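You operate a simulated robot arm through the tools that you are given. There is no shell and no other tool. Be economical: measure what you need, move in short steps, check, and stop when the job is done.

You are at the controls of a simulated robot arm. One attempt, no reset.

## Task
Level the check plate by its bubble and stand the check block on it.
Fine: free the plate lock, wind both foot knobs up from low till the bubble lies in the ring, lock it again before the block goes on.

It is judged by the outcome, as a careful person would: the job done as asked, and still so three seconds after it is handed in. It fails if anything else is knocked over, pushed out of place, dropped, spilled or broken.

## Robot
A 6-joint arm with a two-finger parallel gripper, fixed in place. Base frame: the origin is at the foot of the arm, x ahead of it, y to its left, z up; the work surface is at about z = 820. Readings come in mm, degrees, newtons and seconds.
With the tool pointing down near the work surface it reaches from about 260 to 680 mm from the base axis. Its first joint turns from -66.0 to 66.0 degrees. Payload 2.9 kg.
The tool frame sits at the grasp point between the pads (the TCP): z along the fingers, y along the line on which they close. The tips reach 30 mm beyond it. The gripper opens to 110 mm. The fingers are 20 mm wide and 10 mm thick; the gripper's body (48 by 112 mm) begins 55 mm behind the TCP.
Orientation is that of the tool frame in the base frame, as a unit quaternion [x, y, z, w]. With the fingers straight down and closing along the base's y, the tool's x points along the base's -x, its y along +y and its z along -z.

## Interface
- The arm moves only by the tool drive_tool. Its argument "steps" is a list of rows, each a list of 7 numbers: the turn, a rotation vector about the tool's x, y, z in units of 45 degrees (1.0 is 45 degrees), then the shift along the tool's x, y, z in units of 500 mm (1.0 is 500 mm), then the gripper command, from -1 (shut) to 1 (fully open), values between in proportion. In form: [[wx, wy, wz, tx, ty, tz, jaw], ...]. A call has 1 to 10 rows; each row is the pose to reach, as a shift and turn from the pose commanded when the call began, along the tool's axes at that moment. A call with a number of a shift or a turn outside -1 to 1 is refused whole. A row lasts 0.2 s, in which the tool goes at most 50 mm and 8.6 degrees; a call with a longer step from one row to the next is refused whole, and so is a gripper value outside its range. Where a pose cannot be reached the arm comes as near as it can. A force on the tool above 40 N (or 10 N above the force at the start of the call, whichever is more), or a blocked arm, ends the call early, and 0.2 s more pass. The fingers move at their own pace (about 108 mm/s each) and stop on an object; they squeeze with about 44 N. The grip force told is the motor's: it shows also when the fingers shut on nothing. Time passes only in rows, and 0.2 s behind the last, so rows that repeat a pose let the fingers close. The reply holds the time, the measured pose of the TCP, the force on the tool along the base axes, the opening and the grip force, in the units named above and with some noise.
- Cameras (640 x 400 px; columns grow to the right, rows downward): "scene" is fixed at [78.1, 423.3, 1403.5]; the picture's right is [-0.81, -0.59, 0.00], its down [-0.32, 0.44, -0.84] and it looks along [0.49, -0.68, -0.55] (base axes); focal length 321 px, centre (320, 200). "wrist" rides on the gripper at [-36, 0, -57] in the tool frame; the picture's right is [0.00, -1.00, 0.00], its down [0.97, 0.00, -0.24] and it looks along [0.24, 0.00, 0.97] (tool axes); focal length 218 px, centre (320, 200).
- grab_frame(camera): a new picture of that camera. The clock stands still meanwhile.
- locate(camera, pixels): there is no depth. For up to 12 entries [column, row, z] of the newest picture of that camera ("zoom" is the newest enlarged one), the place [x, y] in the base frame at which the ray of that pixel passes the height z, good to about 2 mm, but the place of the scene camera against the robot may be out by one fixed shift of up to 25 mm in any direction. The clock stands still meanwhile.
- close_up(camera, box): a new picture of the part [left, top, right, bottom] of that camera's present view, enlarged. The clock stands still meanwhile.
- job_done(): hands the job in; it is judged then, once.

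Go step by step. Measure first, check grasps and placings, and put right what went wrong. The budget is 80 turns and 38 pictures, counting those below and the enlarged ones. Unless the task says otherwise, let go and move clear before handing in, and close with one line.

The tools are called after "Emit:" as name(argument=value, ...) on one line, values as JSON. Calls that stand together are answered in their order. drive_tool: Moves the arm, as the interface text tells. Its arguments: {"type":"object","properties":{"steps":{"type":"array","items":{"type":"array","items":{"type":"number"}}}},"required":["steps"]} The other tools are called the same way: grab_frame (camera) takes a picture; locate (camera, pixels) gives the place at which the rays of pixels pass given heights; close_up (camera, box) takes an enlarged picture of a part of a camera's view; job_done () hands the job in.

At the start:

```text
t: 0.0
tool_pos: [393.0, 48.2, 1221.5]
ee_rot: [-0.001, 1.0, 0.0, 0.0]
ft_force: [0.4, -0.8, 0.2]
opening: 110.1
grasp_force: 0.0
```

scene: 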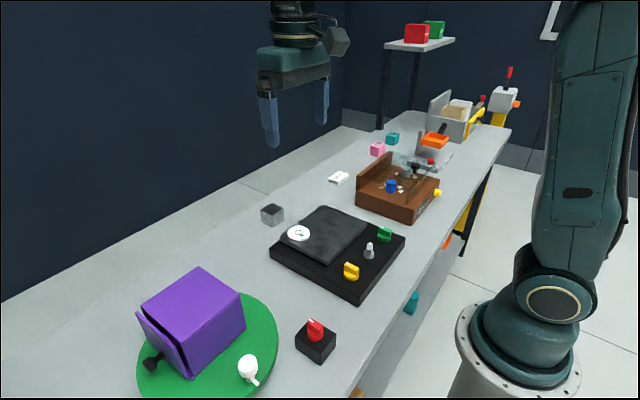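
wrist: 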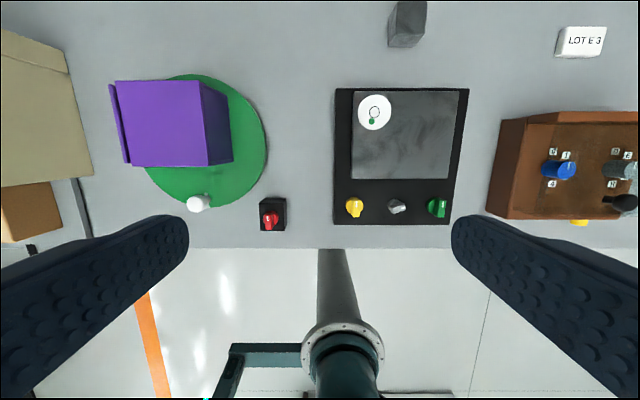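

The plate assembly sits around wrist px (400,155), with a yellow knob (355,207), a grey lever (397,206), a green knob (437,207) and a grey block at (407,25). I'll enlarge both views before moving.

Emit:
close_up(camera="wrist", box=[320, 80, 480, 230])

Emit:
close_up(camera="scene", box=[240, 180, 420, 310])

Emit:
locate(camera="wrist", pixels=[[355, 207, 870], [397, 206, 870], [437, 207, 870], [374, 112, 860], [334, 222, 845], [453, 222, 845], [336, 90, 845], [469, 90, 845], [408, 30, 840]])

Emit:
locate(camera="scene", pixels=[[351, 270, 870], [369, 249, 870], [384, 234, 870], [298, 233, 860], [272, 209, 860]])

```text
2.67 times, centred on (400, 155) of wrist
```

zoom: 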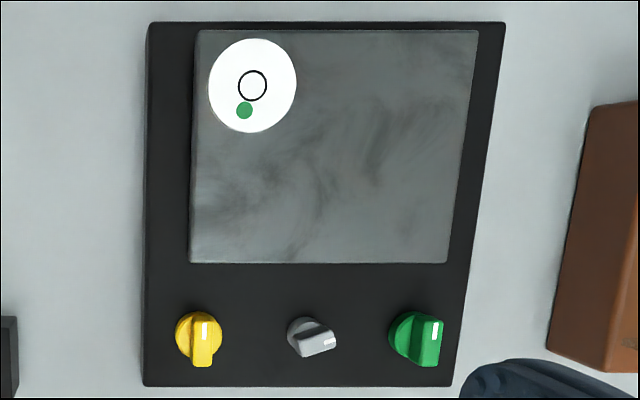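

```text
3.08 times, centred on (330, 245) of scene
```

zoom: 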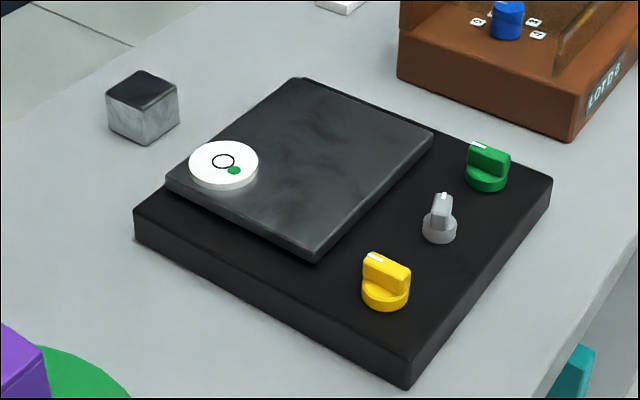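

```text
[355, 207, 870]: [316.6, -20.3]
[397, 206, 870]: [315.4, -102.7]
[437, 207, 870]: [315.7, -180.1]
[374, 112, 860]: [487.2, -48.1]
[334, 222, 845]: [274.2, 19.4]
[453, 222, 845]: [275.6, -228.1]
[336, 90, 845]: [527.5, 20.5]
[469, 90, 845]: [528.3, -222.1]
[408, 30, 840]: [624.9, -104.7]
```

```text
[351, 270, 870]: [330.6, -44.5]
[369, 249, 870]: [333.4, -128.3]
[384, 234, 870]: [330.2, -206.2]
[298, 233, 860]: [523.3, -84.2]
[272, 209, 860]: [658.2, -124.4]
```

The knobs are at about x 316, y -20, -103 and -180. Each has a ridge grip and a white pointer mark, and the block is at about (625,-105). I'll move above the knob row for a closer look.

Emit:
drive_tool(steps=[[0, 0, 0, 0.01, -0.058, 0.066, 1], [0, 0, 0, 0.02, -0.116, 0.132, 1], [0, 0, 0, 0.03, -0.174, 0.198, 1], [0, 0, 0, 0.04, -0.232, 0.264, 1], [0, 0, 0, 0.05, -0.296, 0.33, 1], [0, 0, 0, 0.05, -0.296, 0.33, 1]])

Emit:
grab_frame(camera="wrist")

```text
t: 1.4
tool_pos: [365.9, -99.5, 1052.4]
ee_rot: [0.0, 1.0, 0.0, 0.0]
ft_force: [0.4, 0.5, -0.5]
opening: 110.0
grasp_force: 0.1
```

```text
33 pictures are left
```

wrist: 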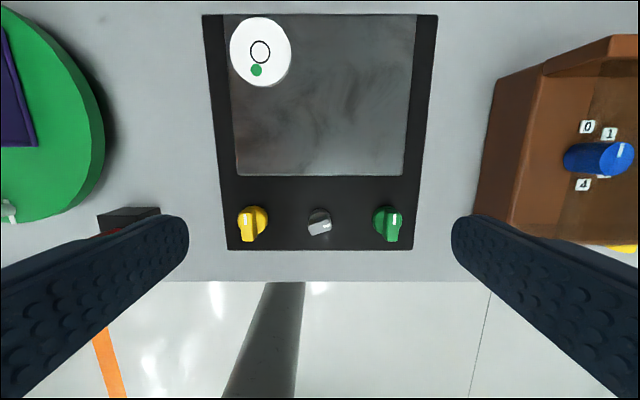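

Emit:
locate(camera="wrist", pixels=[[252, 222, 875], [320, 222, 875], [388, 222, 875], [252, 222, 860], [320, 222, 860], [388, 222, 860], [227, 250, 850], [419, 250, 850], [202, 15, 850], [437, 15, 850]])

Emit:
close_up(camera="wrist", box=[220, 190, 420, 260])

```text
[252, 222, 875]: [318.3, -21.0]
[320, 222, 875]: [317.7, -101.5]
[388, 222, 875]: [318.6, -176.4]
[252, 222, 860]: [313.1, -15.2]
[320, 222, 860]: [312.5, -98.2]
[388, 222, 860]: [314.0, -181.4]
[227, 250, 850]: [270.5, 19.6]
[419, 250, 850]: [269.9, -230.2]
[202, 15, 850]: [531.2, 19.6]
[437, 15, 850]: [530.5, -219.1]
```

```text
3.20 times, centred on (320, 225) of wrist
```

zoom: 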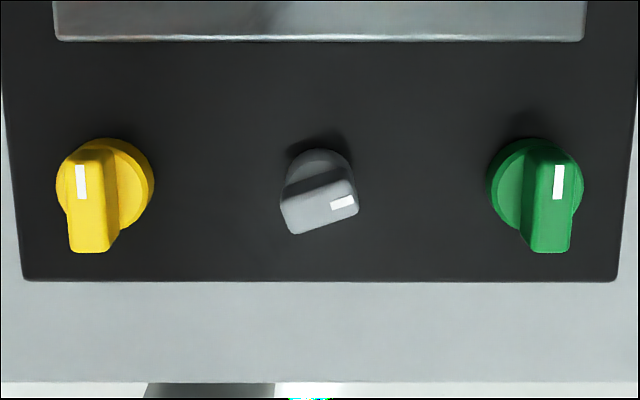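

Triangulating the two wrist pictures puts the knob tops at about z 889, with ridges at y≈-20 and -179 along x and the lock near y≈-100. I'll drop over the lock for a precise look.

Emit:
drive_tool(steps=[[0, 0, 0, 0.033, 0, 0.06, 1], [0, 0, 0, 0.066, 0, 0.12, 1], [0, 0, 0, 0.096, 0, 0.18, 1], [0, 0, 0, 0.096, 0, 0.18, 1]])

Emit:
grab_frame(camera="wrist")

```text
t: 2.4
tool_pos: [319.8, -101.9, 965.4]
ee_rot: [0.0, 1.0, 0.0, 0.0]
ft_force: [0.3, 0.2, -0.2]
opening: 109.9
grasp_force: 0.1
```

```text
31 pictures are left
```

wrist: 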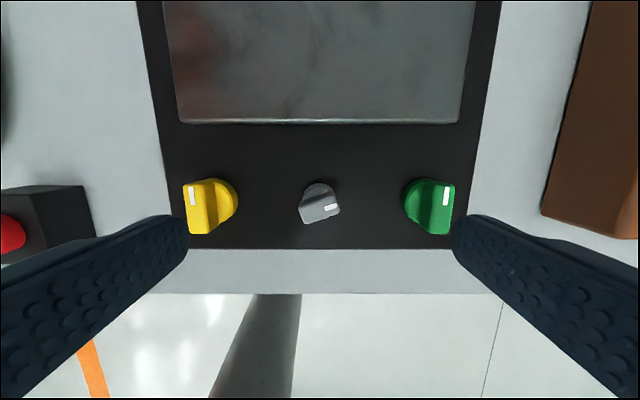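

Knobs are now large: yellow mark (192,196), lock mark (331,208), green mark (446,196). I'll locate the ridge ends.

Emit:
close_up(camera="wrist", box=[280, 170, 360, 230])

Emit:
locate(camera="wrist", pixels=[[192, 196, 889], [446, 196, 889], [331, 208, 889], [192, 196, 885], [446, 196, 885], [331, 208, 885], [222, 203, 865], [319, 200, 865], [420, 203, 865]])

```text
6.67 times, centred on (320, 200) of wrist
```

zoom: 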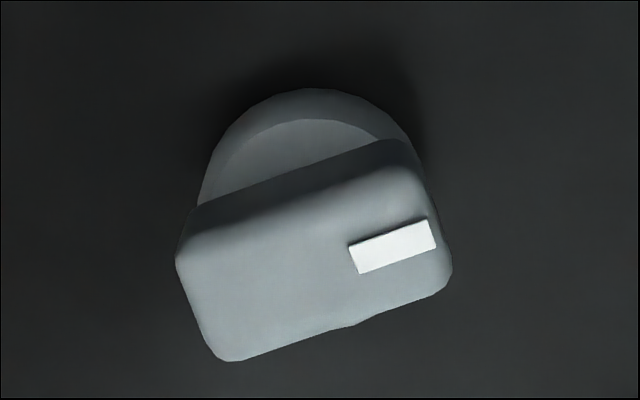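

```text
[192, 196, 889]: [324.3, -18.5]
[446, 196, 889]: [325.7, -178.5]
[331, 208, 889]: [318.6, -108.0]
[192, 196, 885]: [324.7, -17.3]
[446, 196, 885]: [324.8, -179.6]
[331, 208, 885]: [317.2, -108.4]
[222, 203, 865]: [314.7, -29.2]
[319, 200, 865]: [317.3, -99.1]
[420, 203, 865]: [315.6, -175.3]
```

The lock axis is about (316,-100) and its ridge lies about 18° off the -y direction. I'll yaw the tool 72° so the fingers close across that ridge.

Emit:
drive_tool(steps=[[0, 0, 0.18, 0.008, 0, 0, -0.1], [0, 0, 0.36, 0.008, 0, 0, -0.1], [0, 0, 0.54, 0.008, 0, 0, -0.1], [0, 0, 0.72, 0.008, 0, 0, -0.1], [0, 0, 0.9, 0.008, 0, 0, -0.1], [0, 0, 1.0, 0.008, 0, 0, -0.1]])

Emit:
drive_tool(steps=[[0, 0, 0.15, 0, 0, 0, -0.1], [0, 0, 0.3, 0, 0, 0, -0.1], [0, 0, 0.45, 0, 0, 0, -0.1], [0, 0, 0.6, 0, 0, 0, -0.1], [0, 0, 0.6, 0, 0, 0, -0.1]])

Emit:
grab_frame(camera="wrist")

```text
t: 3.8
tool_pos: [314.7, -100.8, 965.7]
ee_rot: [0.384, 0.923, 0.0, 0.0]
ft_force: [-0.5, 0.0, 0.8]
opening: 49.6
grasp_force: 0.0
```

```text
t: 5.0
tool_pos: [317.2, -101.5, 966.3]
ee_rot: [0.588, 0.809, 0.0, 0.0]
ft_force: [-0.1, -0.7, 1.5]
opening: 49.3
grasp_force: 0.1
```

```text
29 pictures are left
```

wrist: 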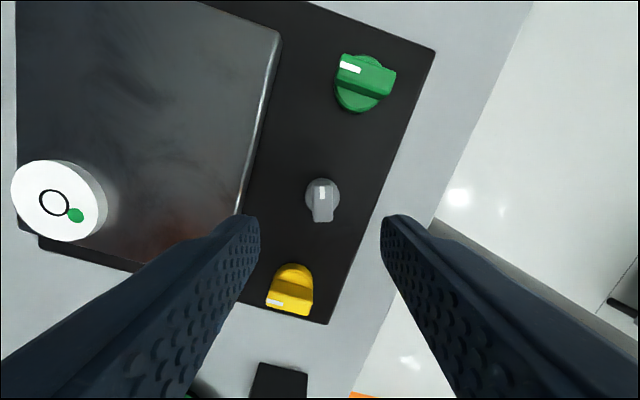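

The lock ridge is now vertical and centred at (321,203), between the fingers. I'll descend 63 mm and close on it.

Emit:
drive_tool(steps=[[0, 0, 0, 0, 0, 0.06, -0.1], [0, 0, 0, 0, 0, 0.11, -0.1], [0, 0, 0, 0, 0, 0.126, -0.1], [0, 0, 0, 0, 0, 0.126, -0.5], [0, 0, 0, 0, 0, 0.126, -1], [0, 0, 0, 0, 0, 0.126, -1], [0, 0, 0, 0, 0, 0.126, -1]])

Emit:
grab_frame(camera="wrist")

```text
t: 6.6
tool_pos: [314.6, -98.9, 902.5]
ee_rot: [0.588, 0.809, 0.0, 0.0]
ft_force: [-0.5, -2.6, -8.1]
opening: 14.0
grasp_force: 45.3
```

```text
28 pictures are left
```

wrist: 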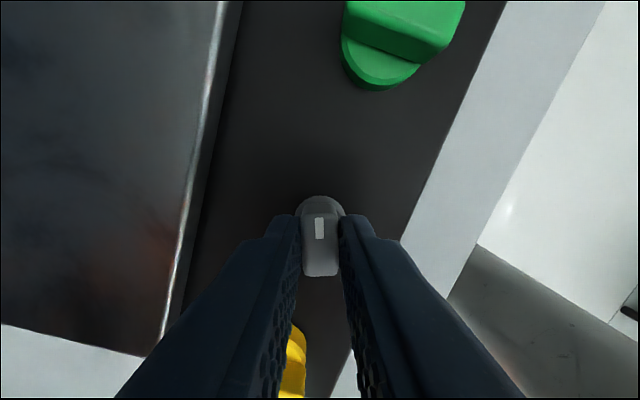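

The lock ridge is gripped (opening 14, 45 N). I'll lift 1.5 mm and try turning counter-clockwise, watching the forces.

Emit:
drive_tool(steps=[[0, 0, 0, 0, 0, -0.003, -1], [0, 0, -0.1, 0, 0, -0.003, -1], [0, 0, -0.2, 0, 0, -0.003, -1], [0, 0, -0.3, 0, 0, -0.003, -1], [0, 0, -0.4, 0, 0, -0.003, -1], [0, 0, -0.5, 0, 0, -0.003, -1], [0, 0, -0.6, 0, 0, -0.003, -1], [0, 0, -0.6, 0, 0, -0.003, -1]])

Emit:
grab_frame(camera="wrist")

```text
t: 8.4
tool_pos: [314.1, -100.5, 903.8]
ee_rot: [0.383, 0.924, 0.0, -0.002]
ft_force: [-9.2, -3.3, -35.7]
opening: 13.9
grasp_force: 44.7
```

```text
27 pictures are left
```

wrist: 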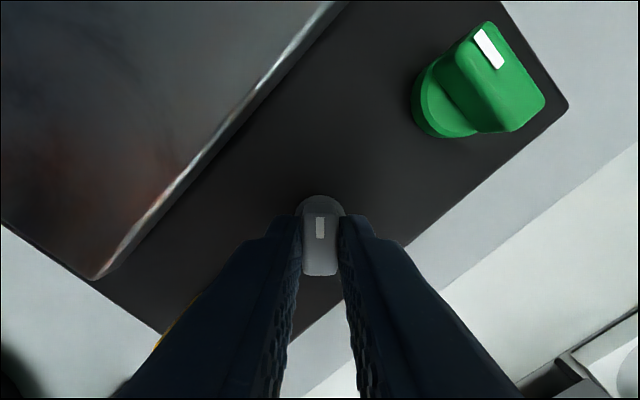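

The knob turned with the grip, and the -35 N is just my upward pull, so I'll undo that lift. Then I continue counter-clockwise.

Emit:
drive_tool(steps=[[0, 0, 0, 0, 0, 0.0035, -1], [0, 0, -0.15, 0, 0, 0.0035, -1], [0, 0, -0.3, 0, 0, 0.0035, -1], [0, 0, -0.45, 0, 0, 0.0035, -1], [0, 0, -0.6, 0, 0, 0.0035, -1], [0, 0, -0.75, 0, 0, 0.0035, -1], [0, 0, -0.9, 0, 0, 0.0035, -1], [0, 0, -1.0, 0, 0, 0.0035, -1], [0, 0, -1.0, 0, 0, 0.0035, -1]])

Emit:
grab_frame(camera="wrist")

```text
t: 10.4
tool_pos: [316.5, -99.1, 902.0]
ee_rot: [-0.001, 1.0, -0.001, -0.001]
ft_force: [-13.2, 1.0, 22.5]
opening: 13.7
grasp_force: 44.6
```

```text
26 pictures are left
```

wrist: 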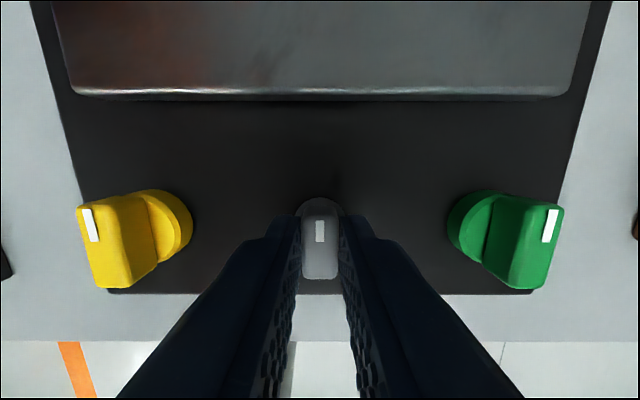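

The lock pointer now points to +x and it followed freely. I'll turn a little more to find whether there's a stop.

Emit:
drive_tool(steps=[[0, 0, -0.1, 0, 0, -0.001, -1], [0, 0, -0.2, 0, 0, -0.001, -1], [0, 0, -0.3, 0, 0, -0.001, -1], [0, 0, -0.4, 0, 0, -0.001, -1], [0, 0, -0.4, 0, 0, -0.001, -1]])

Emit:
close_up(camera="wrist", box=[260, 180, 380, 300])

```text
t: 11.6
tool_pos: [317.9, -99.5, 902.4]
ee_rot: [-0.158, 0.987, 0.001, 0.001]
ft_force: [11.2, 10.9, -16.9]
opening: 19.4
grasp_force: 45.0
```

```text
3.33 times, centred on (320, 240) of wrist
```

zoom: 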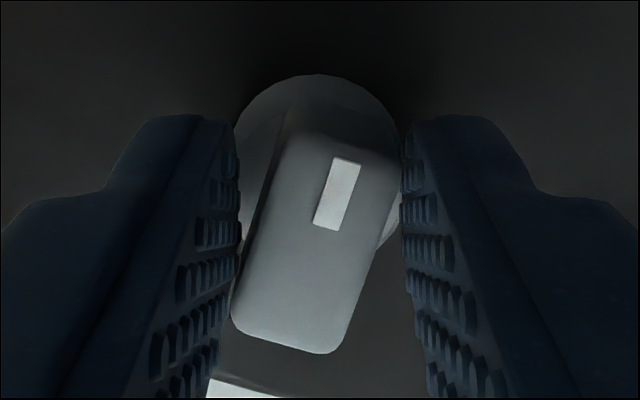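

The lock hit its stop: the ridge stays at 0° while the tool went on to -18°, so it should be at the free end. I'll turn back, open, lift and shift to the yellow knob.

Emit:
drive_tool(steps=[[0, 0, 0, 0, 0, 0, -0.3], [0, 0, 0.13, 0, 0, 0, -0.1], [0, 0, 0.27, 0, 0, 0, -0.1], [0, 0, 0.4, 0, 0, -0.03, -0.1], [0, 0, 0.4, 0, 0, -0.126, -0.1], [0, 0, 0.4, 0, 0, -0.126, -0.1]])

Emit:
drive_tool(steps=[[0, 0, 0, 0, 0.08, 0, -0.1], [0, 0, 0, 0, 0.16, 0, -0.1], [0, 0, 0, 0, 0.16, 0, -0.1]])

Emit:
grab_frame(camera="wrist")

Emit:
close_up(camera="scene", box=[250, 200, 410, 300])

```text
t: 13.0
tool_pos: [315.7, -99.4, 965.7]
ee_rot: [0.001, 1.0, 0.001, 0.001]
ft_force: [-1.3, -1.0, 0.5]
opening: 49.5
grasp_force: 0.1
```

```text
t: 13.8
tool_pos: [317.1, -18.7, 965.2]
ee_rot: [0.0, 1.0, 0.0, 0.0]
ft_force: [0.7, -0.1, -0.2]
opening: 49.6
grasp_force: 0.0
```

```text
24 pictures are left
```

wrist: 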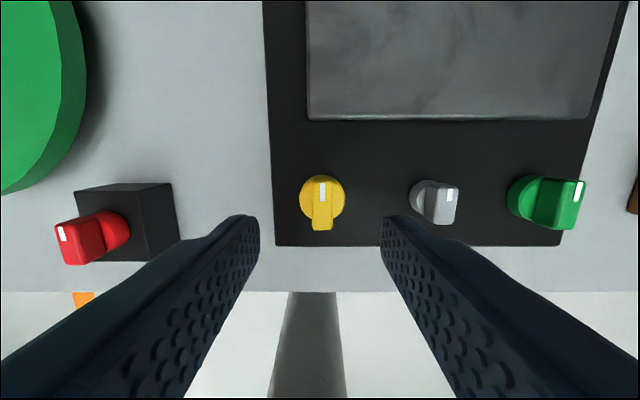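

```text
4.00 times, centred on (330, 250) of scene
```

zoom: 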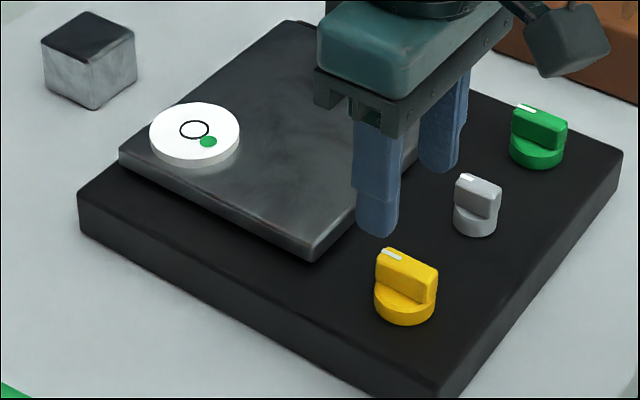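

The bubble is visible in the scene camera and the yellow knob is centred under the tool. I'll grip it and try 27° clockwise.

Emit:
drive_tool(steps=[[0, 0, 0, 0, 0, 0.06, -0.1], [0, 0, 0, 0, 0, 0.11, -0.1], [0, 0, 0, 0, 0, 0.125, -0.1], [0, 0, 0, 0, 0, 0.125, -0.5], [0, 0, 0, 0, 0, 0.125, -1], [0, 0, 0, 0, 0, 0.125, -1], [0, 0, 0, 0, 0, 0.125, -1]])

Emit:
drive_tool(steps=[[0, 0, 0.1, 0, 0, 0, -1], [0, 0, 0.2, 0, 0, 0, -1], [0, 0, 0.3, 0, 0, 0, -1], [0, 0, 0.4, 0, 0, 0, -1], [0, 0, 0.5, 0, 0, 0, -1], [0, 0, 0.6, 0, 0, 0, -1], [0, 0, 0.6, 0, 0, 0, -1]])

Emit:
close_up(camera="scene", box=[250, 200, 410, 300])

```text
t: 15.4
tool_pos: [317.1, -20.5, 902.8]
ee_rot: [0.001, 1.0, -0.002, 0.0]
ft_force: [-1.1, -19.4, -12.9]
opening: 13.8
grasp_force: 45.4
```

```text
t: 17.0
tool_pos: [316.8, -18.8, 903.6]
ee_rot: [0.234, 0.972, 0.0, -0.001]
ft_force: [4.4, -11.4, -29.5]
opening: 13.8
grasp_force: 45.1
```

```text
4.00 times, centred on (330, 250) of scene
```

zoom: 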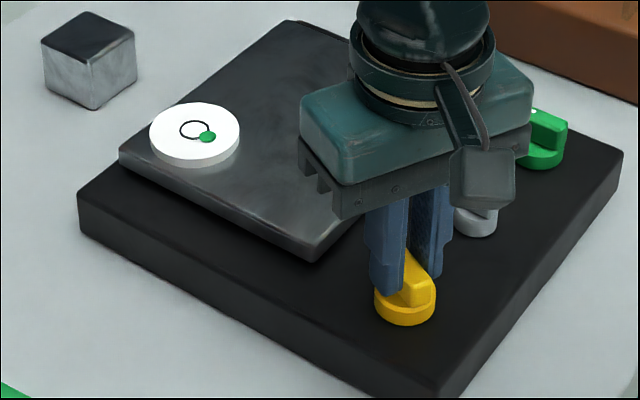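

Clockwise winds it up: the bubble moved from (208,142) to (208,137), with the ring at (194,129). I estimate yellow needs about 84° in total and green about 43°, so I'll add 36° on yellow.

Emit:
drive_tool(steps=[[0, 0, 0.1, 0, 0, 0.001, -1], [0, 0, 0.2, 0, 0, 0.001, -1], [0, 0, 0.3, 0, 0, 0.001, -1], [0, 0, 0.4, 0, 0, 0.001, -1], [0, 0, 0.5, 0, 0, 0.001, -1], [0, 0, 0.6, 0, 0, 0.001, -1], [0, 0, 0.7, 0, 0, 0.001, -1], [0, 0, 0.8, 0, 0, 0.001, -1], [0, 0, 0.8, 0, 0, 0.001, -1]])

Emit:
close_up(camera="scene", box=[282, 220, 314, 245])

```text
t: 19.0
tool_pos: [315.5, -20.7, 902.7]
ee_rot: [0.524, 0.852, -0.001, 0.001]
ft_force: [-14.5, -15.0, 32.5]
opening: 14.2
grasp_force: 45.0
```

```text
16.00 times, centred on (298, 232) of scene
```

zoom: 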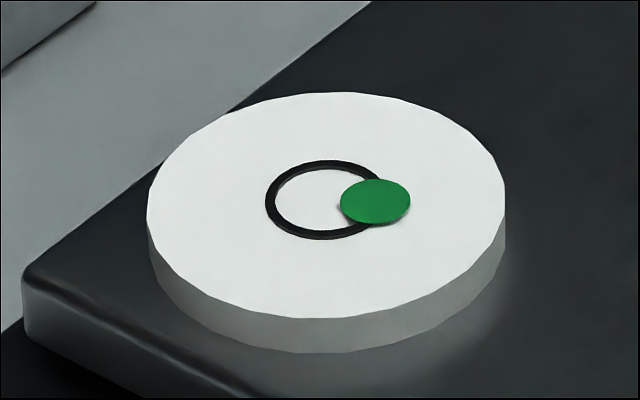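

At 16× the ring centre is (324,200) and the bubble (375,202), so the rest is mostly green's share: about 32° green and 9° more yellow. I'll release yellow, lift and unwind the wrist.

Emit:
drive_tool(steps=[[0, 0, 0, 0, 0, 0, -0.4], [0, 0, 0, 0, 0, 0, -0.1], [0, 0, 0, 0, 0, -0.06, -0.1], [0, 0, 0, 0, 0, -0.126, -0.1], [0, 0, -0.18, 0, 0, -0.126, -0.1], [0, 0, -0.36, 0, 0, -0.126, -0.1], [0, 0, -0.54, 0, 0, -0.126, -0.1], [0, 0, -0.72, 0, 0, -0.126, -0.1], [0, 0, -0.9, 0, 0, -0.126, -0.1], [0, 0, -1.0, 0, 0, -0.126, -0.1]])

Emit:
drive_tool(steps=[[0, 0, -0.2, 0, 0, 0, -0.1], [0, 0, -0.4, 0, 0, 0, -0.1], [0, 0, -0.4, 0, 0, 0, -0.1]])

Emit:
drive_tool(steps=[[0, 0, 0, 0, -0.08, 0, -0.1], [0, 0, 0, 0, -0.16, 0, -0.1], [0, 0, 0, 0, -0.24, 0, -0.1], [0, 0, 0, 0, -0.32, 0, -0.1], [0, 0, 0, 0, -0.32, 0, -0.1]])

Emit:
grab_frame(camera="wrist")

```text
t: 21.2
tool_pos: [317.3, -19.3, 966.8]
ee_rot: [0.155, 0.988, 0.001, 0.001]
ft_force: [-0.1, -0.2, 0.3]
opening: 49.6
grasp_force: 0.1
```

```text
refused: row 1 steps farther than a row can; nothing moved
```

```text
t: 22.4
tool_pos: [265.5, -173.6, 965.7]
ee_rot: [0.156, 0.988, 0.0, -0.001]
ft_force: [0.1, 0.9, 0.3]
opening: 49.5
grasp_force: 0.1
```

```text
20 pictures are left
```

wrist: 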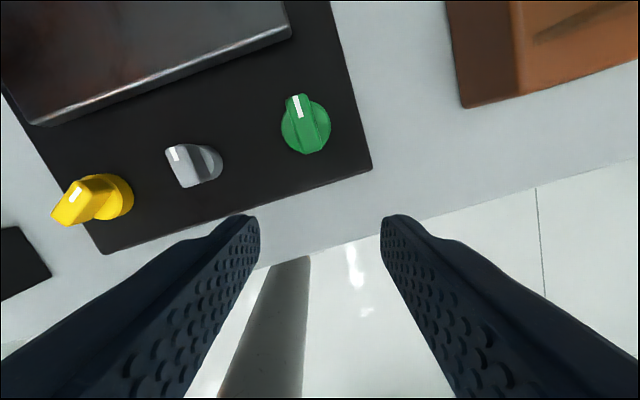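

One sub-call was refused because its step was too large, so the tool is still yawed 18° at about (266,-172), clear of everything. I'll unwind the yaw and move over green.

Emit:
drive_tool(steps=[[0, 0, -0.14, 0, 0, 0, -0.1], [0, 0, -0.28, 0, 0, 0, -0.1], [0, 0, -0.4, 0, 0, 0, -0.1], [0, 0, -0.4, 0, 0, 0, -0.1]])

Emit:
drive_tool(steps=[[0, 0, 0, -0.05, -0.008, 0, -0.1], [0, 0, 0, -0.099, -0.0155, 0, -0.1], [0, 0, 0, -0.099, -0.0155, 0, -0.1]])

Emit:
grab_frame(camera="wrist")

```text
t: 23.4
tool_pos: [265.4, -173.3, 964.9]
ee_rot: [0.0, 1.0, 0.0, 0.0]
ft_force: [0.1, 0.2, -0.5]
opening: 49.2
grasp_force: 0.1
```

```text
t: 24.2
tool_pos: [316.4, -182.0, 965.5]
ee_rot: [0.0, 1.0, 0.001, -0.001]
ft_force: [0.4, -0.4, -0.6]
opening: 49.5
grasp_force: 0.1
```

```text
19 pictures are left
```

wrist: 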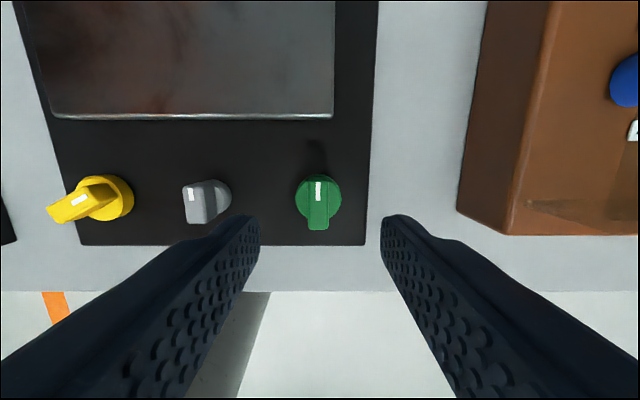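

Green is centred at (318,203). I'll descend, grip and wind 22° clockwise.

Emit:
drive_tool(steps=[[0, 0, 0, 0, 0.0025, 0.06, -0.1], [0, 0, 0, 0, 0.0025, 0.11, -0.1], [0, 0, 0, 0, 0.0025, 0.125, -0.1], [0, 0, 0, 0, 0.0025, 0.125, -0.5], [0, 0, 0, 0, 0.0025, 0.125, -1], [0, 0, 0, 0, 0.0025, 0.125, -1], [0, 0, 0, 0, 0.0025, 0.125, -1]])

Emit:
drive_tool(steps=[[0, 0, 0.1, 0, 0, 0, -1], [0, 0, 0.2, 0, 0, 0, -1], [0, 0, 0.3, 0, 0, 0, -1], [0, 0, 0.4, 0, 0, 0, -1], [0, 0, 0.5, 0, 0, 0, -1], [0, 0, 0.5, 0, 0, 0, -1]])

Emit:
close_up(camera="scene", box=[282, 220, 314, 245])

```text
t: 25.8
tool_pos: [318.4, -178.8, 903.4]
ee_rot: [0.001, 1.0, -0.001, -0.001]
ft_force: [-0.4, -17.4, -9.5]
opening: 13.8
grasp_force: 45.4
```

```text
t: 27.2
tool_pos: [316.8, -181.7, 904.4]
ee_rot: [0.197, 0.98, -0.001, 0.002]
ft_force: [8.1, -25.3, 2.5]
opening: 13.8
grasp_force: 45.0
```

```text
16.00 times, centred on (298, 232) of scene
```

zoom: 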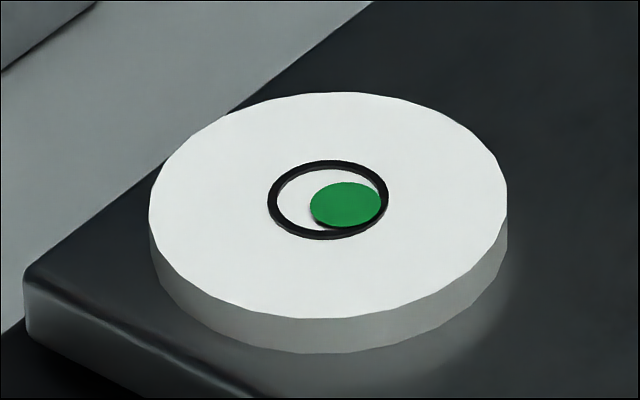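

The bubble went from (375,202) to (345,205), and the ring centre is at (328,200). I'll add about 10° on green.

Emit:
drive_tool(steps=[[0, 0, 0.08, 0, 0, 0, -1], [0, 0, 0.16, 0, 0, 0, -1], [0, 0, 0.22, 0, 0, 0, -1], [0, 0, 0.22, 0, 0, 0, -1]])

Emit:
close_up(camera="scene", box=[282, 220, 314, 245])

```text
t: 28.2
tool_pos: [316.3, -180.6, 904.1]
ee_rot: [0.281, 0.96, -0.003, 0.001]
ft_force: [0.3, -24.6, 25.3]
opening: 14.0
grasp_force: 44.5
```

```text
16.00 times, centred on (298, 232) of scene
```

zoom: 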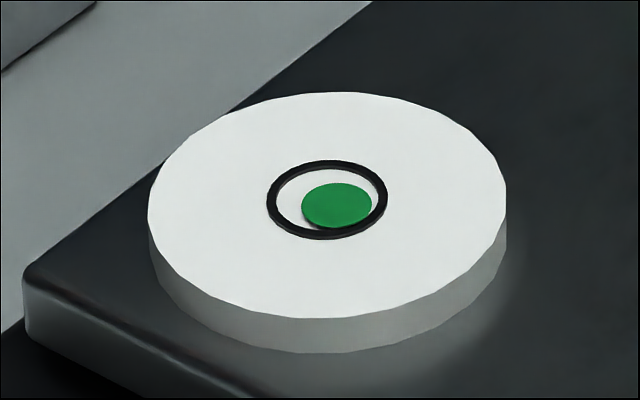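

The bubble is at (336,206) with the ring at (327,200). Another 8° on green, then yellow finishes it.

Emit:
drive_tool(steps=[[0, 0, 0.08, 0, 0, -0.0005, -1], [0, 0, 0.17, 0, 0, -0.0005, -1], [0, 0, 0.17, 0, 0, -0.0005, -1]])

Emit:
close_up(camera="scene", box=[282, 220, 314, 245])

```text
t: 29.0
tool_pos: [317.0, -181.5, 903.9]
ee_rot: [0.344, 0.939, -0.003, 0.003]
ft_force: [2.2, -28.3, 24.5]
opening: 13.7
grasp_force: 44.9
```

```text
16.00 times, centred on (298, 232) of scene
```

zoom: 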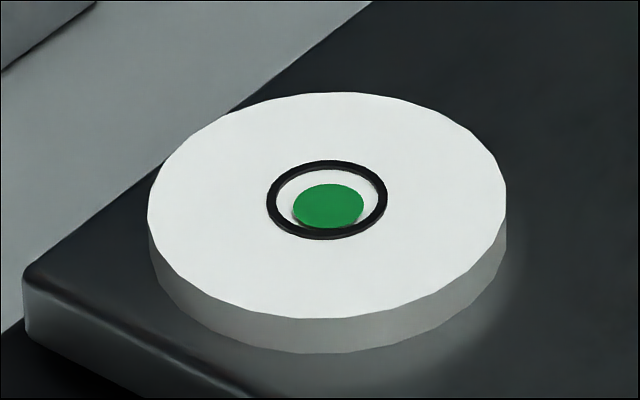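

The bubble is at (328,206) and the ring at (327,200), so only about 7° of yellow remains. I'll release green, lift, yaw to yellow's 63° and move over.

Emit:
drive_tool(steps=[[0, 0, 0, 0, 0, 0, -0.4], [0, 0, 0, 0, 0, 0, -0.1], [0, 0, 0, 0, 0, -0.06, -0.1], [0, 0, 0, 0, 0, -0.126, -0.1], [0, 0, 0.17, 0, 0, -0.126, -0.1], [0, 0, 0.34, 0, 0, -0.126, -0.1], [0, 0, 0.51, 0, 0, -0.126, -0.1], [0, 0, 0.51, 0, 0, -0.126, -0.1]])

Emit:
drive_tool(steps=[[0, 0, 0, 0.071, 0.0363, 0, -0.1], [0, 0, 0, 0.1425, 0.0726, 0, -0.1], [0, 0, 0, 0.2138, 0.109, 0, -0.1], [0, 0, 0, 0.284, 0.1447, 0, -0.1], [0, 0, 0, 0.284, 0.1447, 0, -0.1]])

Emit:
grab_frame(camera="wrist")

```text
t: 30.8
tool_pos: [317.1, -177.8, 967.5]
ee_rot: [0.523, 0.852, 0.0, 0.0]
ft_force: [-0.6, -0.5, -0.4]
opening: 49.3
grasp_force: 0.2
```

```text
t: 32.0
tool_pos: [318.2, -20.5, 965.4]
ee_rot: [0.522, 0.853, 0.0, 0.0]
ft_force: [0.0, 0.7, -0.4]
opening: 49.4
grasp_force: 0.0
```

```text
15 pictures are left
```

wrist: 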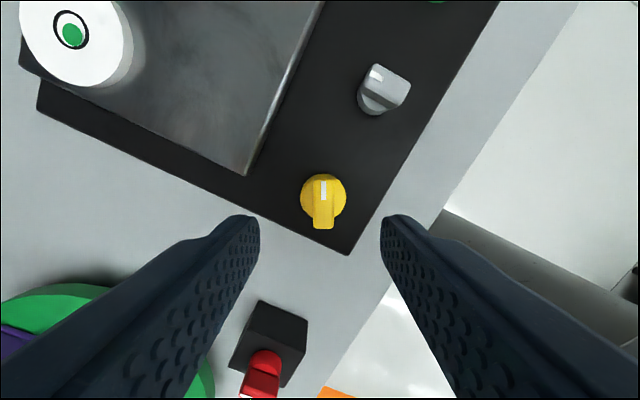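

Yellow is centred at (323,200) and aligned. I'll grip it and wind about 8° up.

Emit:
drive_tool(steps=[[0, 0, 0, 0, 0, 0.06, -0.1], [0, 0, 0, 0, 0, 0.11, -0.1], [0, 0, 0, 0, 0, 0.125, -0.1], [0, 0, 0, 0, 0, 0.125, -0.5], [0, 0, 0, 0, 0, 0.125, -1], [0, 0, 0, 0, 0, 0.125, -1], [0, 0, 0, 0, 0, 0.125, -1], [0, 0, 0.08, 0, 0, 0.125, -1], [0, 0, 0.16, 0, 0, 0.125, -1], [0, 0, 0.16, 0, 0, 0.125, -1]])

Emit:
close_up(camera="scene", box=[282, 220, 314, 245])

```text
t: 34.2
tool_pos: [315.4, -20.7, 902.2]
ee_rot: [0.576, 0.817, -0.003, -0.001]
ft_force: [-10.8, -21.3, -29.9]
opening: 13.9
grasp_force: 45.1
```

```text
16.00 times, centred on (298, 232) of scene
```

zoom: 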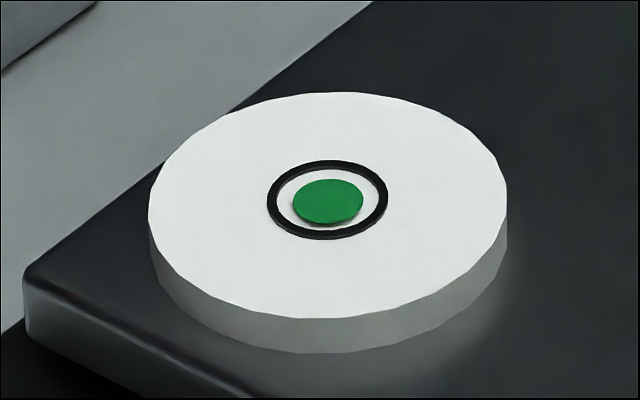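

The bubble is at (328,201) with the ring at (327,200), so it's centred. I'll release yellow, unwind the yaw and go to the lock.

Emit:
drive_tool(steps=[[0, 0, 0, 0, 0, 0, -0.4], [0, 0, 0, 0, 0, 0, -0.1], [0, 0, 0, 0, 0, -0.06, -0.1], [0, 0, 0, 0, 0, -0.125, -0.1], [0, 0, -0.16, 0, 0, -0.125, -0.1], [0, 0, -0.32, 0, 0, -0.125, -0.1], [0, 0, -0.48, 0, 0, -0.125, -0.1], [0, 0, -0.64, 0, 0, -0.125, -0.1], [0, 0, -0.8, 0, 0, -0.125, -0.1], [0, 0, -0.96, 0, 0, -0.125, -0.1]])

Emit:
drive_tool(steps=[[0, 0, -0.15, 0, 0, 0, -0.1], [0, 0, -0.3, 0, 0, 0, -0.1], [0, 0, -0.45, 0, 0, 0, -0.1], [0, 0, -0.6, 0, 0, 0, -0.1], [0, 0, -0.6, 0, 0, 0, -0.1]])

Emit:
drive_tool(steps=[[0, 0, 0, 0, -0.08, 0, -0.1], [0, 0, 0, 0, -0.16, 0, -0.1], [0, 0, 0, 0, -0.16, 0, -0.1]])

Emit:
grab_frame(camera="wrist")

```text
t: 36.4
tool_pos: [315.9, -19.5, 966.6]
ee_rot: [0.232, 0.973, 0.0, 0.0]
ft_force: [-0.4, 0.2, 0.8]
opening: 49.5
grasp_force: 0.0
```

```text
t: 37.6
tool_pos: [317.1, -20.0, 965.4]
ee_rot: [-0.001, 1.0, 0.0, 0.0]
ft_force: [-0.2, -1.0, 0.3]
opening: 49.5
grasp_force: 0.0
```

```text
t: 38.4
tool_pos: [317.3, -100.7, 965.8]
ee_rot: [0.0, 1.0, 0.0, 0.0]
ft_force: [0.2, 0.2, -0.1]
opening: 49.2
grasp_force: 0.0
```

```text
13 pictures are left
```

wrist: 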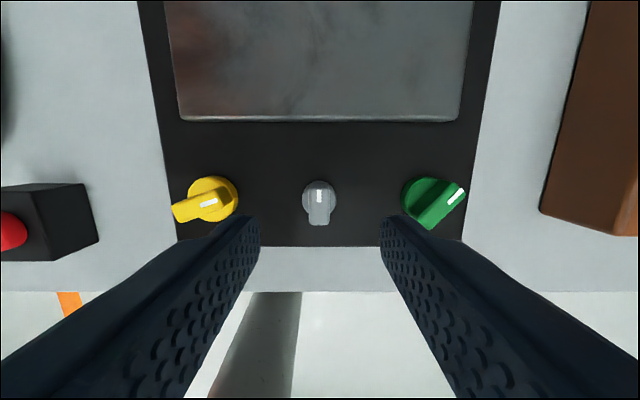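

The lock ridge is centred at (319,202) at 0°. I'll grip it and turn it back clockwise 72° and a little more, to its stop.

Emit:
drive_tool(steps=[[0, 0, 0, 0, 0, 0.06, -0.1], [0, 0, 0, 0, 0, 0.11, -0.1], [0, 0, 0, 0, 0, 0.125, -0.1], [0, 0, 0, 0, 0, 0.125, -0.5], [0, 0, 0, 0, 0, 0.125, -1], [0, 0, 0, 0, 0, 0.125, -1], [0, 0, 0.15, 0, 0, 0.125, -1], [0, 0, 0.3, 0, 0, 0.125, -1], [0, 0, 0.45, 0, 0, 0.125, -1], [0, 0, 0.6, 0, 0, 0.125, -1]])

Emit:
drive_tool(steps=[[0, 0, 0.15, 0, 0, 0, -1], [0, 0, 0.3, 0, 0, 0, -1], [0, 0, 0.45, 0, 0, 0, -1], [0, 0, 0.6, 0, 0, 0, -1], [0, 0, 0.75, 0, 0, 0, -1], [0, 0, 0.9, 0, 0, 0, -1], [0, 0, 1.0, 0, 0, 0, -1], [0, 0, 1.0, 0, 0, 0, -1]])

Emit:
drive_tool(steps=[[0, 0, 0.1, 0, 0, 0, -1], [0, 0, 0.1, 0, 0, 0, -1]])

Emit:
grab_frame(camera="wrist")

```text
t: 40.6
tool_pos: [316.9, -101.1, 902.8]
ee_rot: [0.235, 0.972, -0.001, 0.001]
ft_force: [6.1, -19.1, -5.4]
opening: 13.4
grasp_force: 44.8
```

```text
t: 42.4
tool_pos: [315.4, -103.5, 904.8]
ee_rot: [0.589, 0.808, -0.004, 0.002]
ft_force: [-4.5, -23.2, 14.1]
opening: 14.2
grasp_force: 44.6
```

```text
t: 43.0
tool_pos: [315.2, -101.9, 905.1]
ee_rot: [0.62, 0.784, -0.002, 0.001]
ft_force: [-9.8, -17.7, 22.7]
opening: 15.7
grasp_force: 44.9
```

```text
12 pictures are left
```

wrist: 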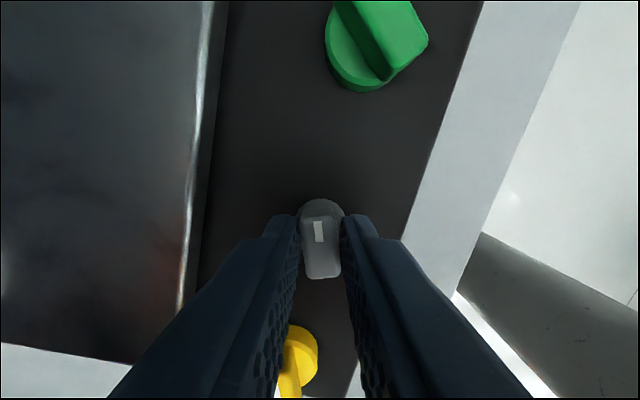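

The lock reached its stop: opening grew to 15.7 and the ridge lags a few degrees, so it's locked again. I'll release, lift and unwind the yaw.

Emit:
drive_tool(steps=[[0, 0, -0.08, 0, 0, 0, -0.4], [0, 0, -0.08, 0, 0, 0, -0.1], [0, 0, -0.08, 0, 0, -0.06, -0.1], [0, 0, -0.08, 0, 0, -0.15, 0.2], [0, 0, -0.24, 0, 0, -0.2, 0.2], [0, 0, -0.4, 0, 0, -0.2, 0.2], [0, 0, -0.56, 0, 0, -0.2, 0.2], [0, 0, -0.72, 0, 0, -0.2, 0.2], [0, 0, -0.88, 0, 0, -0.2, 0.2], [0, 0, -1.0, 0, 0, -0.2, 0.2]])

Emit:
drive_tool(steps=[[0, 0, -0.14, 0, 0, 0, 0.2], [0, 0, -0.28, 0, 0, 0, 0.2], [0, 0, -0.42, 0, 0, 0, 0.2], [0, 0, -0.56, 0, 0, 0, 0.2], [0, 0, -0.7, 0, 0, 0, 0.2], [0, 0, -0.7, 0, 0, 0, 0.2]])

Emit:
drive_tool(steps=[[0, 0, 0, -0.08, 0, 0, 0.2], [0, 0, 0, -0.16, 0, 0, 0.2], [0, 0, 0, -0.24, 0, 0, 0.2], [0, 0, 0, -0.32, 0, 0, 0.2], [0, 0, 0, -0.4, 0, 0, 0.2], [0, 0, 0, -0.48, 0, 0, 0.2], [0, 0, 0, -0.48, 0, 0, 0.2]])

Emit:
grab_frame(camera="wrist")

Emit:
close_up(camera="scene", box=[250, 190, 346, 250])

```text
t: 45.2
tool_pos: [315.0, -99.5, 1003.8]
ee_rot: [0.269, 0.963, 0.001, 0.0]
ft_force: [0.2, -0.4, 0.6]
opening: 66.2
grasp_force: 0.1
```

```text
t: 46.6
tool_pos: [316.5, -99.2, 1003.2]
ee_rot: [-0.001, 1.0, 0.0, 0.0]
ft_force: [0.7, 0.3, -0.5]
opening: 65.8
grasp_force: 0.1
```

```text
t: 48.2
tool_pos: [555.7, -99.2, 1005.2]
ee_rot: [0.0, 1.0, -0.001, 0.001]
ft_force: [-1.0, -0.1, 0.6]
opening: 66.4
grasp_force: 0.1
```

```text
11 pictures are left
```

wrist: 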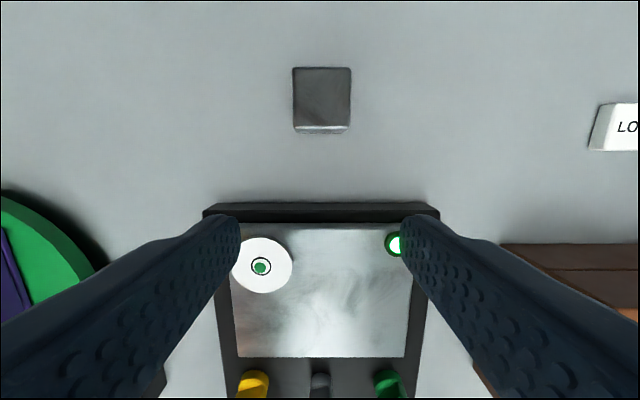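

```text
6.67 times, centred on (298, 220) of scene
```

zoom: 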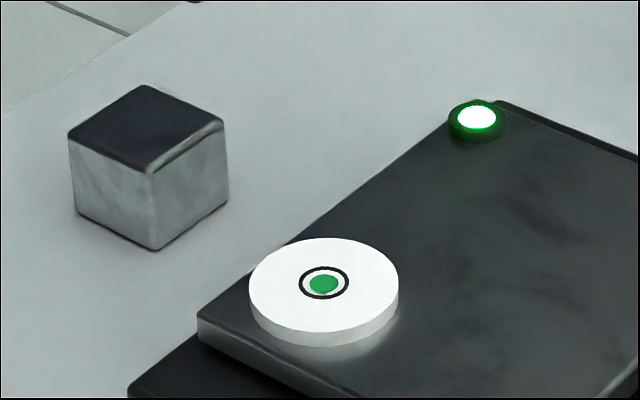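

A green lamp has lit on the plate's far corner and the bubble is centred in the ring, so the plate is level and locked. Next I measure the block (top corners (293,67)–(351,126)) and the plate.

Emit:
locate(camera="wrist", pixels=[[293, 68, 860], [351, 68, 860], [294, 127, 860], [350, 127, 860], [294, 133, 820], [350, 133, 820], [260, 265, 880], [228, 222, 865], [235, 357, 865], [405, 357, 865], [396, 245, 870], [204, 212, 850]])

Emit:
close_up(camera="wrist", box=[270, 50, 370, 150])

```text
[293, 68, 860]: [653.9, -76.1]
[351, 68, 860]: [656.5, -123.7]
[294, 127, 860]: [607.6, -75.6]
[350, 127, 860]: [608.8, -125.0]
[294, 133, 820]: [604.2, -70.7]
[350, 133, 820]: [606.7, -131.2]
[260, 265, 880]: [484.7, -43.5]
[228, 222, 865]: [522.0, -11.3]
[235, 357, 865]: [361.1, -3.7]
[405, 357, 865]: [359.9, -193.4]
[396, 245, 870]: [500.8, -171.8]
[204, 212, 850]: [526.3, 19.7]
```

```text
4.00 times, centred on (320, 100) of wrist
```

zoom: 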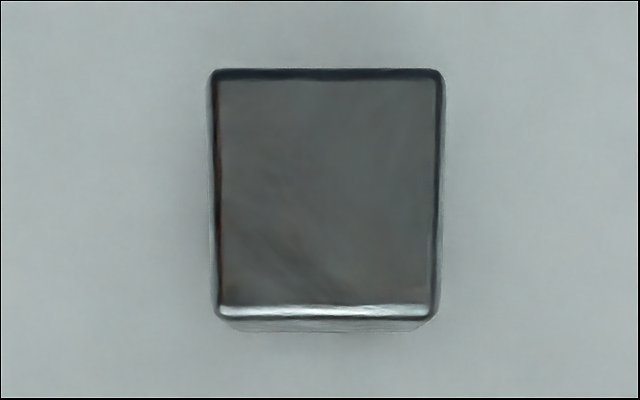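

The block is a cube of about 46 mm, axis-aligned, centred near (631,-100). I'll move over it with the fingers closing along y, and check.

Emit:
drive_tool(steps=[[0, 0, 0, -0.075, 0, 0.04, 0.5], [0, 0, 0, -0.149, 0, 0.08, 0.5], [0, 0, 0, -0.149, -0.001, 0.12, 0.5], [0, 0, 0, -0.149, -0.001, 0.12, 0.5]])

Emit:
grab_frame(camera="wrist")

```text
t: 49.2
tool_pos: [631.0, -100.7, 944.5]
ee_rot: [0.0, 1.0, 0.0, 0.0]
ft_force: [-0.4, -0.4, 0.0]
opening: 82.5
grasp_force: 0.1
```

```text
8 pictures are left
```

wrist: 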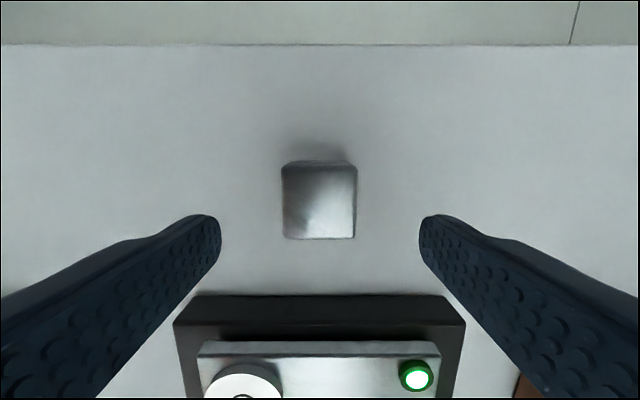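

The block is centred between the fingers at (319,200). I'll descend to z≈857, with the tips about 7 mm above the table, and grip.

Emit:
drive_tool(steps=[[0, 0, 0, 0, 0, 0.08, 0.5], [0, 0, 0, 0, 0, 0.14, 0.5], [0, 0, 0, 0, 0, 0.174, 0.5], [0, 0, 0, 0, 0, 0.174, 0.2], [0, 0, 0, 0, 0, 0.174, -0.1], [0, 0, 0, 0, 0, 0.174, -1], [0, 0, 0, 0, 0, 0.174, -1], [0, 0, 0, 0, 0, 0.174, -1]])

Emit:
drive_tool(steps=[[0, 0, 0, 0, 0, -0.02, -1], [0, 0, 0, 0, 0, -0.08, -1], [0, 0, 0, 0, 0, -0.16, -1], [0, 0, 0, 0, 0, -0.2, -1], [0, 0, 0, 0, 0, -0.2, -1]])

```text
t: 51.0
tool_pos: [631.5, -101.7, 856.6]
ee_rot: [0.0, 1.0, 0.0, 0.0]
ft_force: [-0.3, 0.2, -0.2]
opening: 49.9
grasp_force: 43.9
```

```text
t: 52.2
tool_pos: [632.1, -100.1, 956.9]
ee_rot: [0.0, 1.0, 0.0, 0.0]
ft_force: [-0.4, -0.3, -3.7]
opening: 49.7
grasp_force: 44.3
```

The 50 mm block is held (44 N) and lifted, with its bottom near z 920. I'll carry it over the plate to x≈432, y≈-100.

Emit:
drive_tool(steps=[[0, 0, 0, 0.06, 0, 0, -1], [0, 0, 0, 0.13, 0, 0, -1], [0, 0, 0, 0.2, 0, 0, -1], [0, 0, 0, 0.27, 0, 0, -1], [0, 0, 0, 0.34, 0, 0, -1], [0, 0, 0, 0.398, 0, 0, -1], [0, 0, 0, 0.398, 0, 0, -1]])

Emit:
close_up(camera="scene", box=[250, 170, 410, 270])

```text
t: 53.8
tool_pos: [430.1, -100.0, 957.4]
ee_rot: [0.0, 1.0, 0.0, 0.0]
ft_force: [-0.3, 0.0, -3.3]
opening: 49.6
grasp_force: 43.6
```

```text
4.00 times, centred on (330, 220) of scene
```

zoom: 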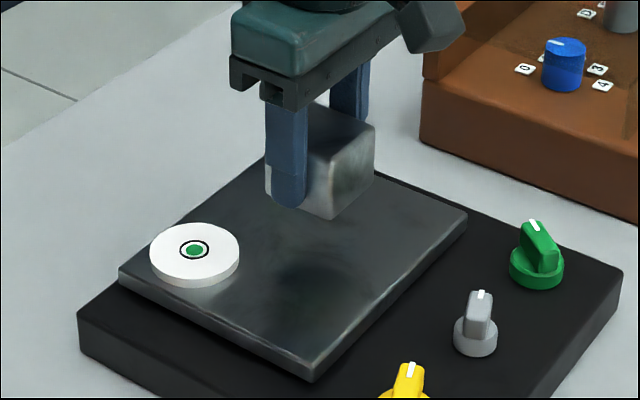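

The block is over open plate, well clear of the vial and lamp. I estimate plate top at z≈870, so I'll come down to just above it and then creep.

Emit:
drive_tool(steps=[[0, 0, 0, 0, 0, 0.04, -1], [0, 0, 0, 0, 0, 0.07, -1], [0, 0, 0, 0, 0, 0.08, -1], [0, 0, 0, 0, 0, 0.084, -1], [0, 0, 0, 0, 0, 0.084, -1]])

Emit:
close_up(camera="scene", box=[290, 190, 370, 240])

```text
t: 55.0
tool_pos: [432.7, -99.9, 915.1]
ee_rot: [-0.001, 1.0, 0.0, 0.0]
ft_force: [0.3, -0.1, -2.4]
opening: 49.7
grasp_force: 43.9
```

```text
8.00 times, centred on (330, 215) of scene
```

zoom: 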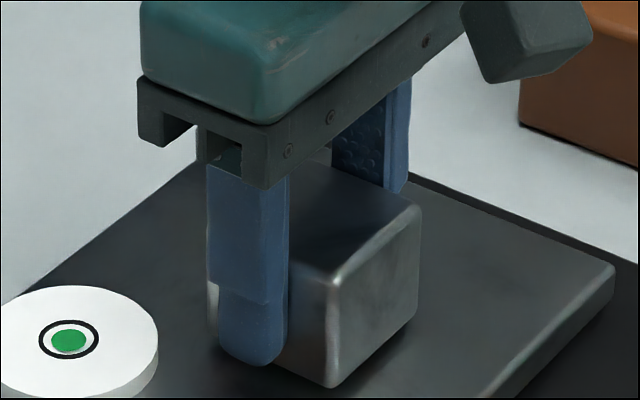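

Still free (-2.4 N is just the block's weight) and close to the plate. I'll creep down 1 mm per row.

Emit:
drive_tool(steps=[[0, 0, 0, 0, 0, 0.002, -1], [0, 0, 0, 0, 0, 0.004, -1], [0, 0, 0, 0, 0, 0.006, -1]])

Emit:
drive_tool(steps=[[0, 0, 0, 0, 0, 0.002, -1], [0, 0, 0, 0, 0, 0.004, -1]])

```text
t: 55.8
tool_pos: [432.4, -100.3, 912.0]
ee_rot: [0.0, 1.0, 0.0, 0.0]
ft_force: [-0.4, 0.0, -3.0]
opening: 49.7
grasp_force: 44.5
```

```text
t: 56.4
tool_pos: [432.0, -100.5, 912.4]
ee_rot: [0.0, 1.0, 0.0, 0.001]
ft_force: [-5.4, -0.9, 19.5]
opening: 49.4
grasp_force: 44.2
```

Contact: force rose to +19 N at z≈911. I'll ease up 0.7 mm and read the force.

Emit:
drive_tool(steps=[[0, 0, 0, 0, 0, -0.0013, -1], [0, 0, 0, 0, 0, -0.0013, -1]])

```text
t: 57.0
tool_pos: [432.0, -100.9, 912.2]
ee_rot: [0.0, 1.0, 0.0, 0.0]
ft_force: [-11.3, 0.0, 28.1]
opening: 49.7
grasp_force: 44.2
```

Force is still +28 N, so it was still settling. I'll ease up a bit more.

Emit:
drive_tool(steps=[[0, 0, 0, 0, 0, -0.0014, -1], [0, 0, 0, 0, 0, -0.0014, -1]])

```text
t: 57.6
tool_pos: [432.4, -98.7, 912.3]
ee_rot: [0.0, 1.0, 0.001, 0.001]
ft_force: [-6.0, -0.9, 21.2]
opening: 49.9
grasp_force: 43.3
```

Emit:
drive_tool(steps=[[0, 0, 0, 0, 0, -0.002, -1], [0, 0, 0, 0, 0, -0.002, -1]])

```text
t: 58.2
tool_pos: [431.7, -99.2, 912.6]
ee_rot: [0.0, 1.0, 0.0, 0.0]
ft_force: [0.9, -1.4, 2.1]
opening: 49.8
grasp_force: 44.3
```

The force is down to +2 N, so the block is just resting. I'll open, then lift straight up clear.

Emit:
drive_tool(steps=[[0, 0, 0, 0, 0, 0, 0.0], [0, 0, 0, 0, 0, 0, 0.3], [0, 0, 0, 0, 0, 0, 0.3], [0, 0, 0, 0, 0, -0.05, 0.3], [0, 0, 0, 0, 0, -0.14, 0.3], [0, 0, 0, 0, 0, -0.23, 0.3], [0, 0, 0, 0, 0, -0.32, 0.3], [0, 0, 0, 0, 0, -0.32, 0.3]])

Emit:
close_up(camera="scene", box=[250, 180, 410, 290])

Emit:
grab_frame(camera="wrist")

```text
t: 60.0
tool_pos: [432.7, -100.8, 1072.0]
ee_rot: [0.0, 1.0, 0.001, 0.0]
ft_force: [0.2, -0.1, 0.9]
opening: 71.5
grasp_force: 0.1
```

```text
3.64 times, centred on (330, 235) of scene
```

zoom: 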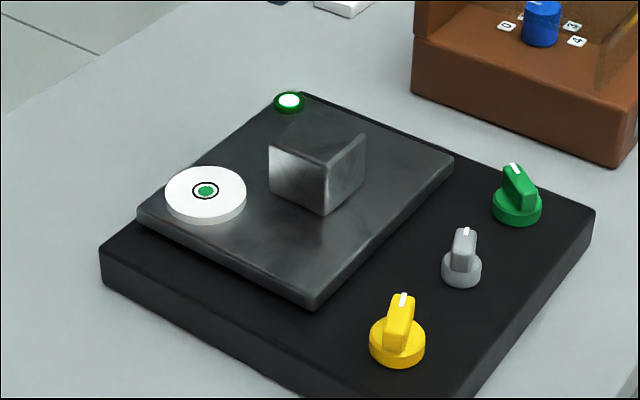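

```text
4 pictures are left
```

wrist: 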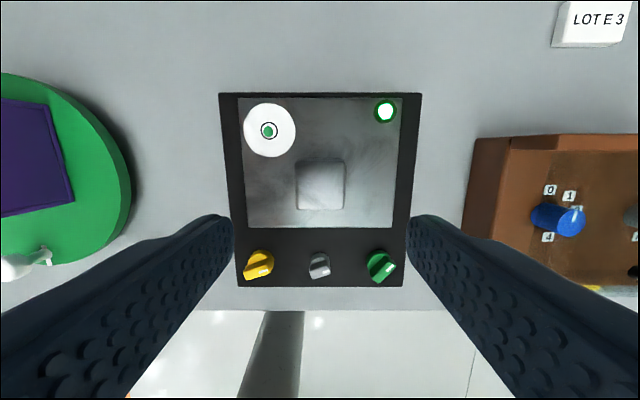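

The block stands flat on the plate at wrist px (320,185). The bubble is inside the ring (269,130), the lamp (385,112) is lit and the gripper is clear, so I'm handing in.

Emit:
job_done()

```text
The job is handed in.
```

The job is handed in: the plate was levelled with the bubble in the ring, the lock was closed again before loading, and the check block stands on the plate.
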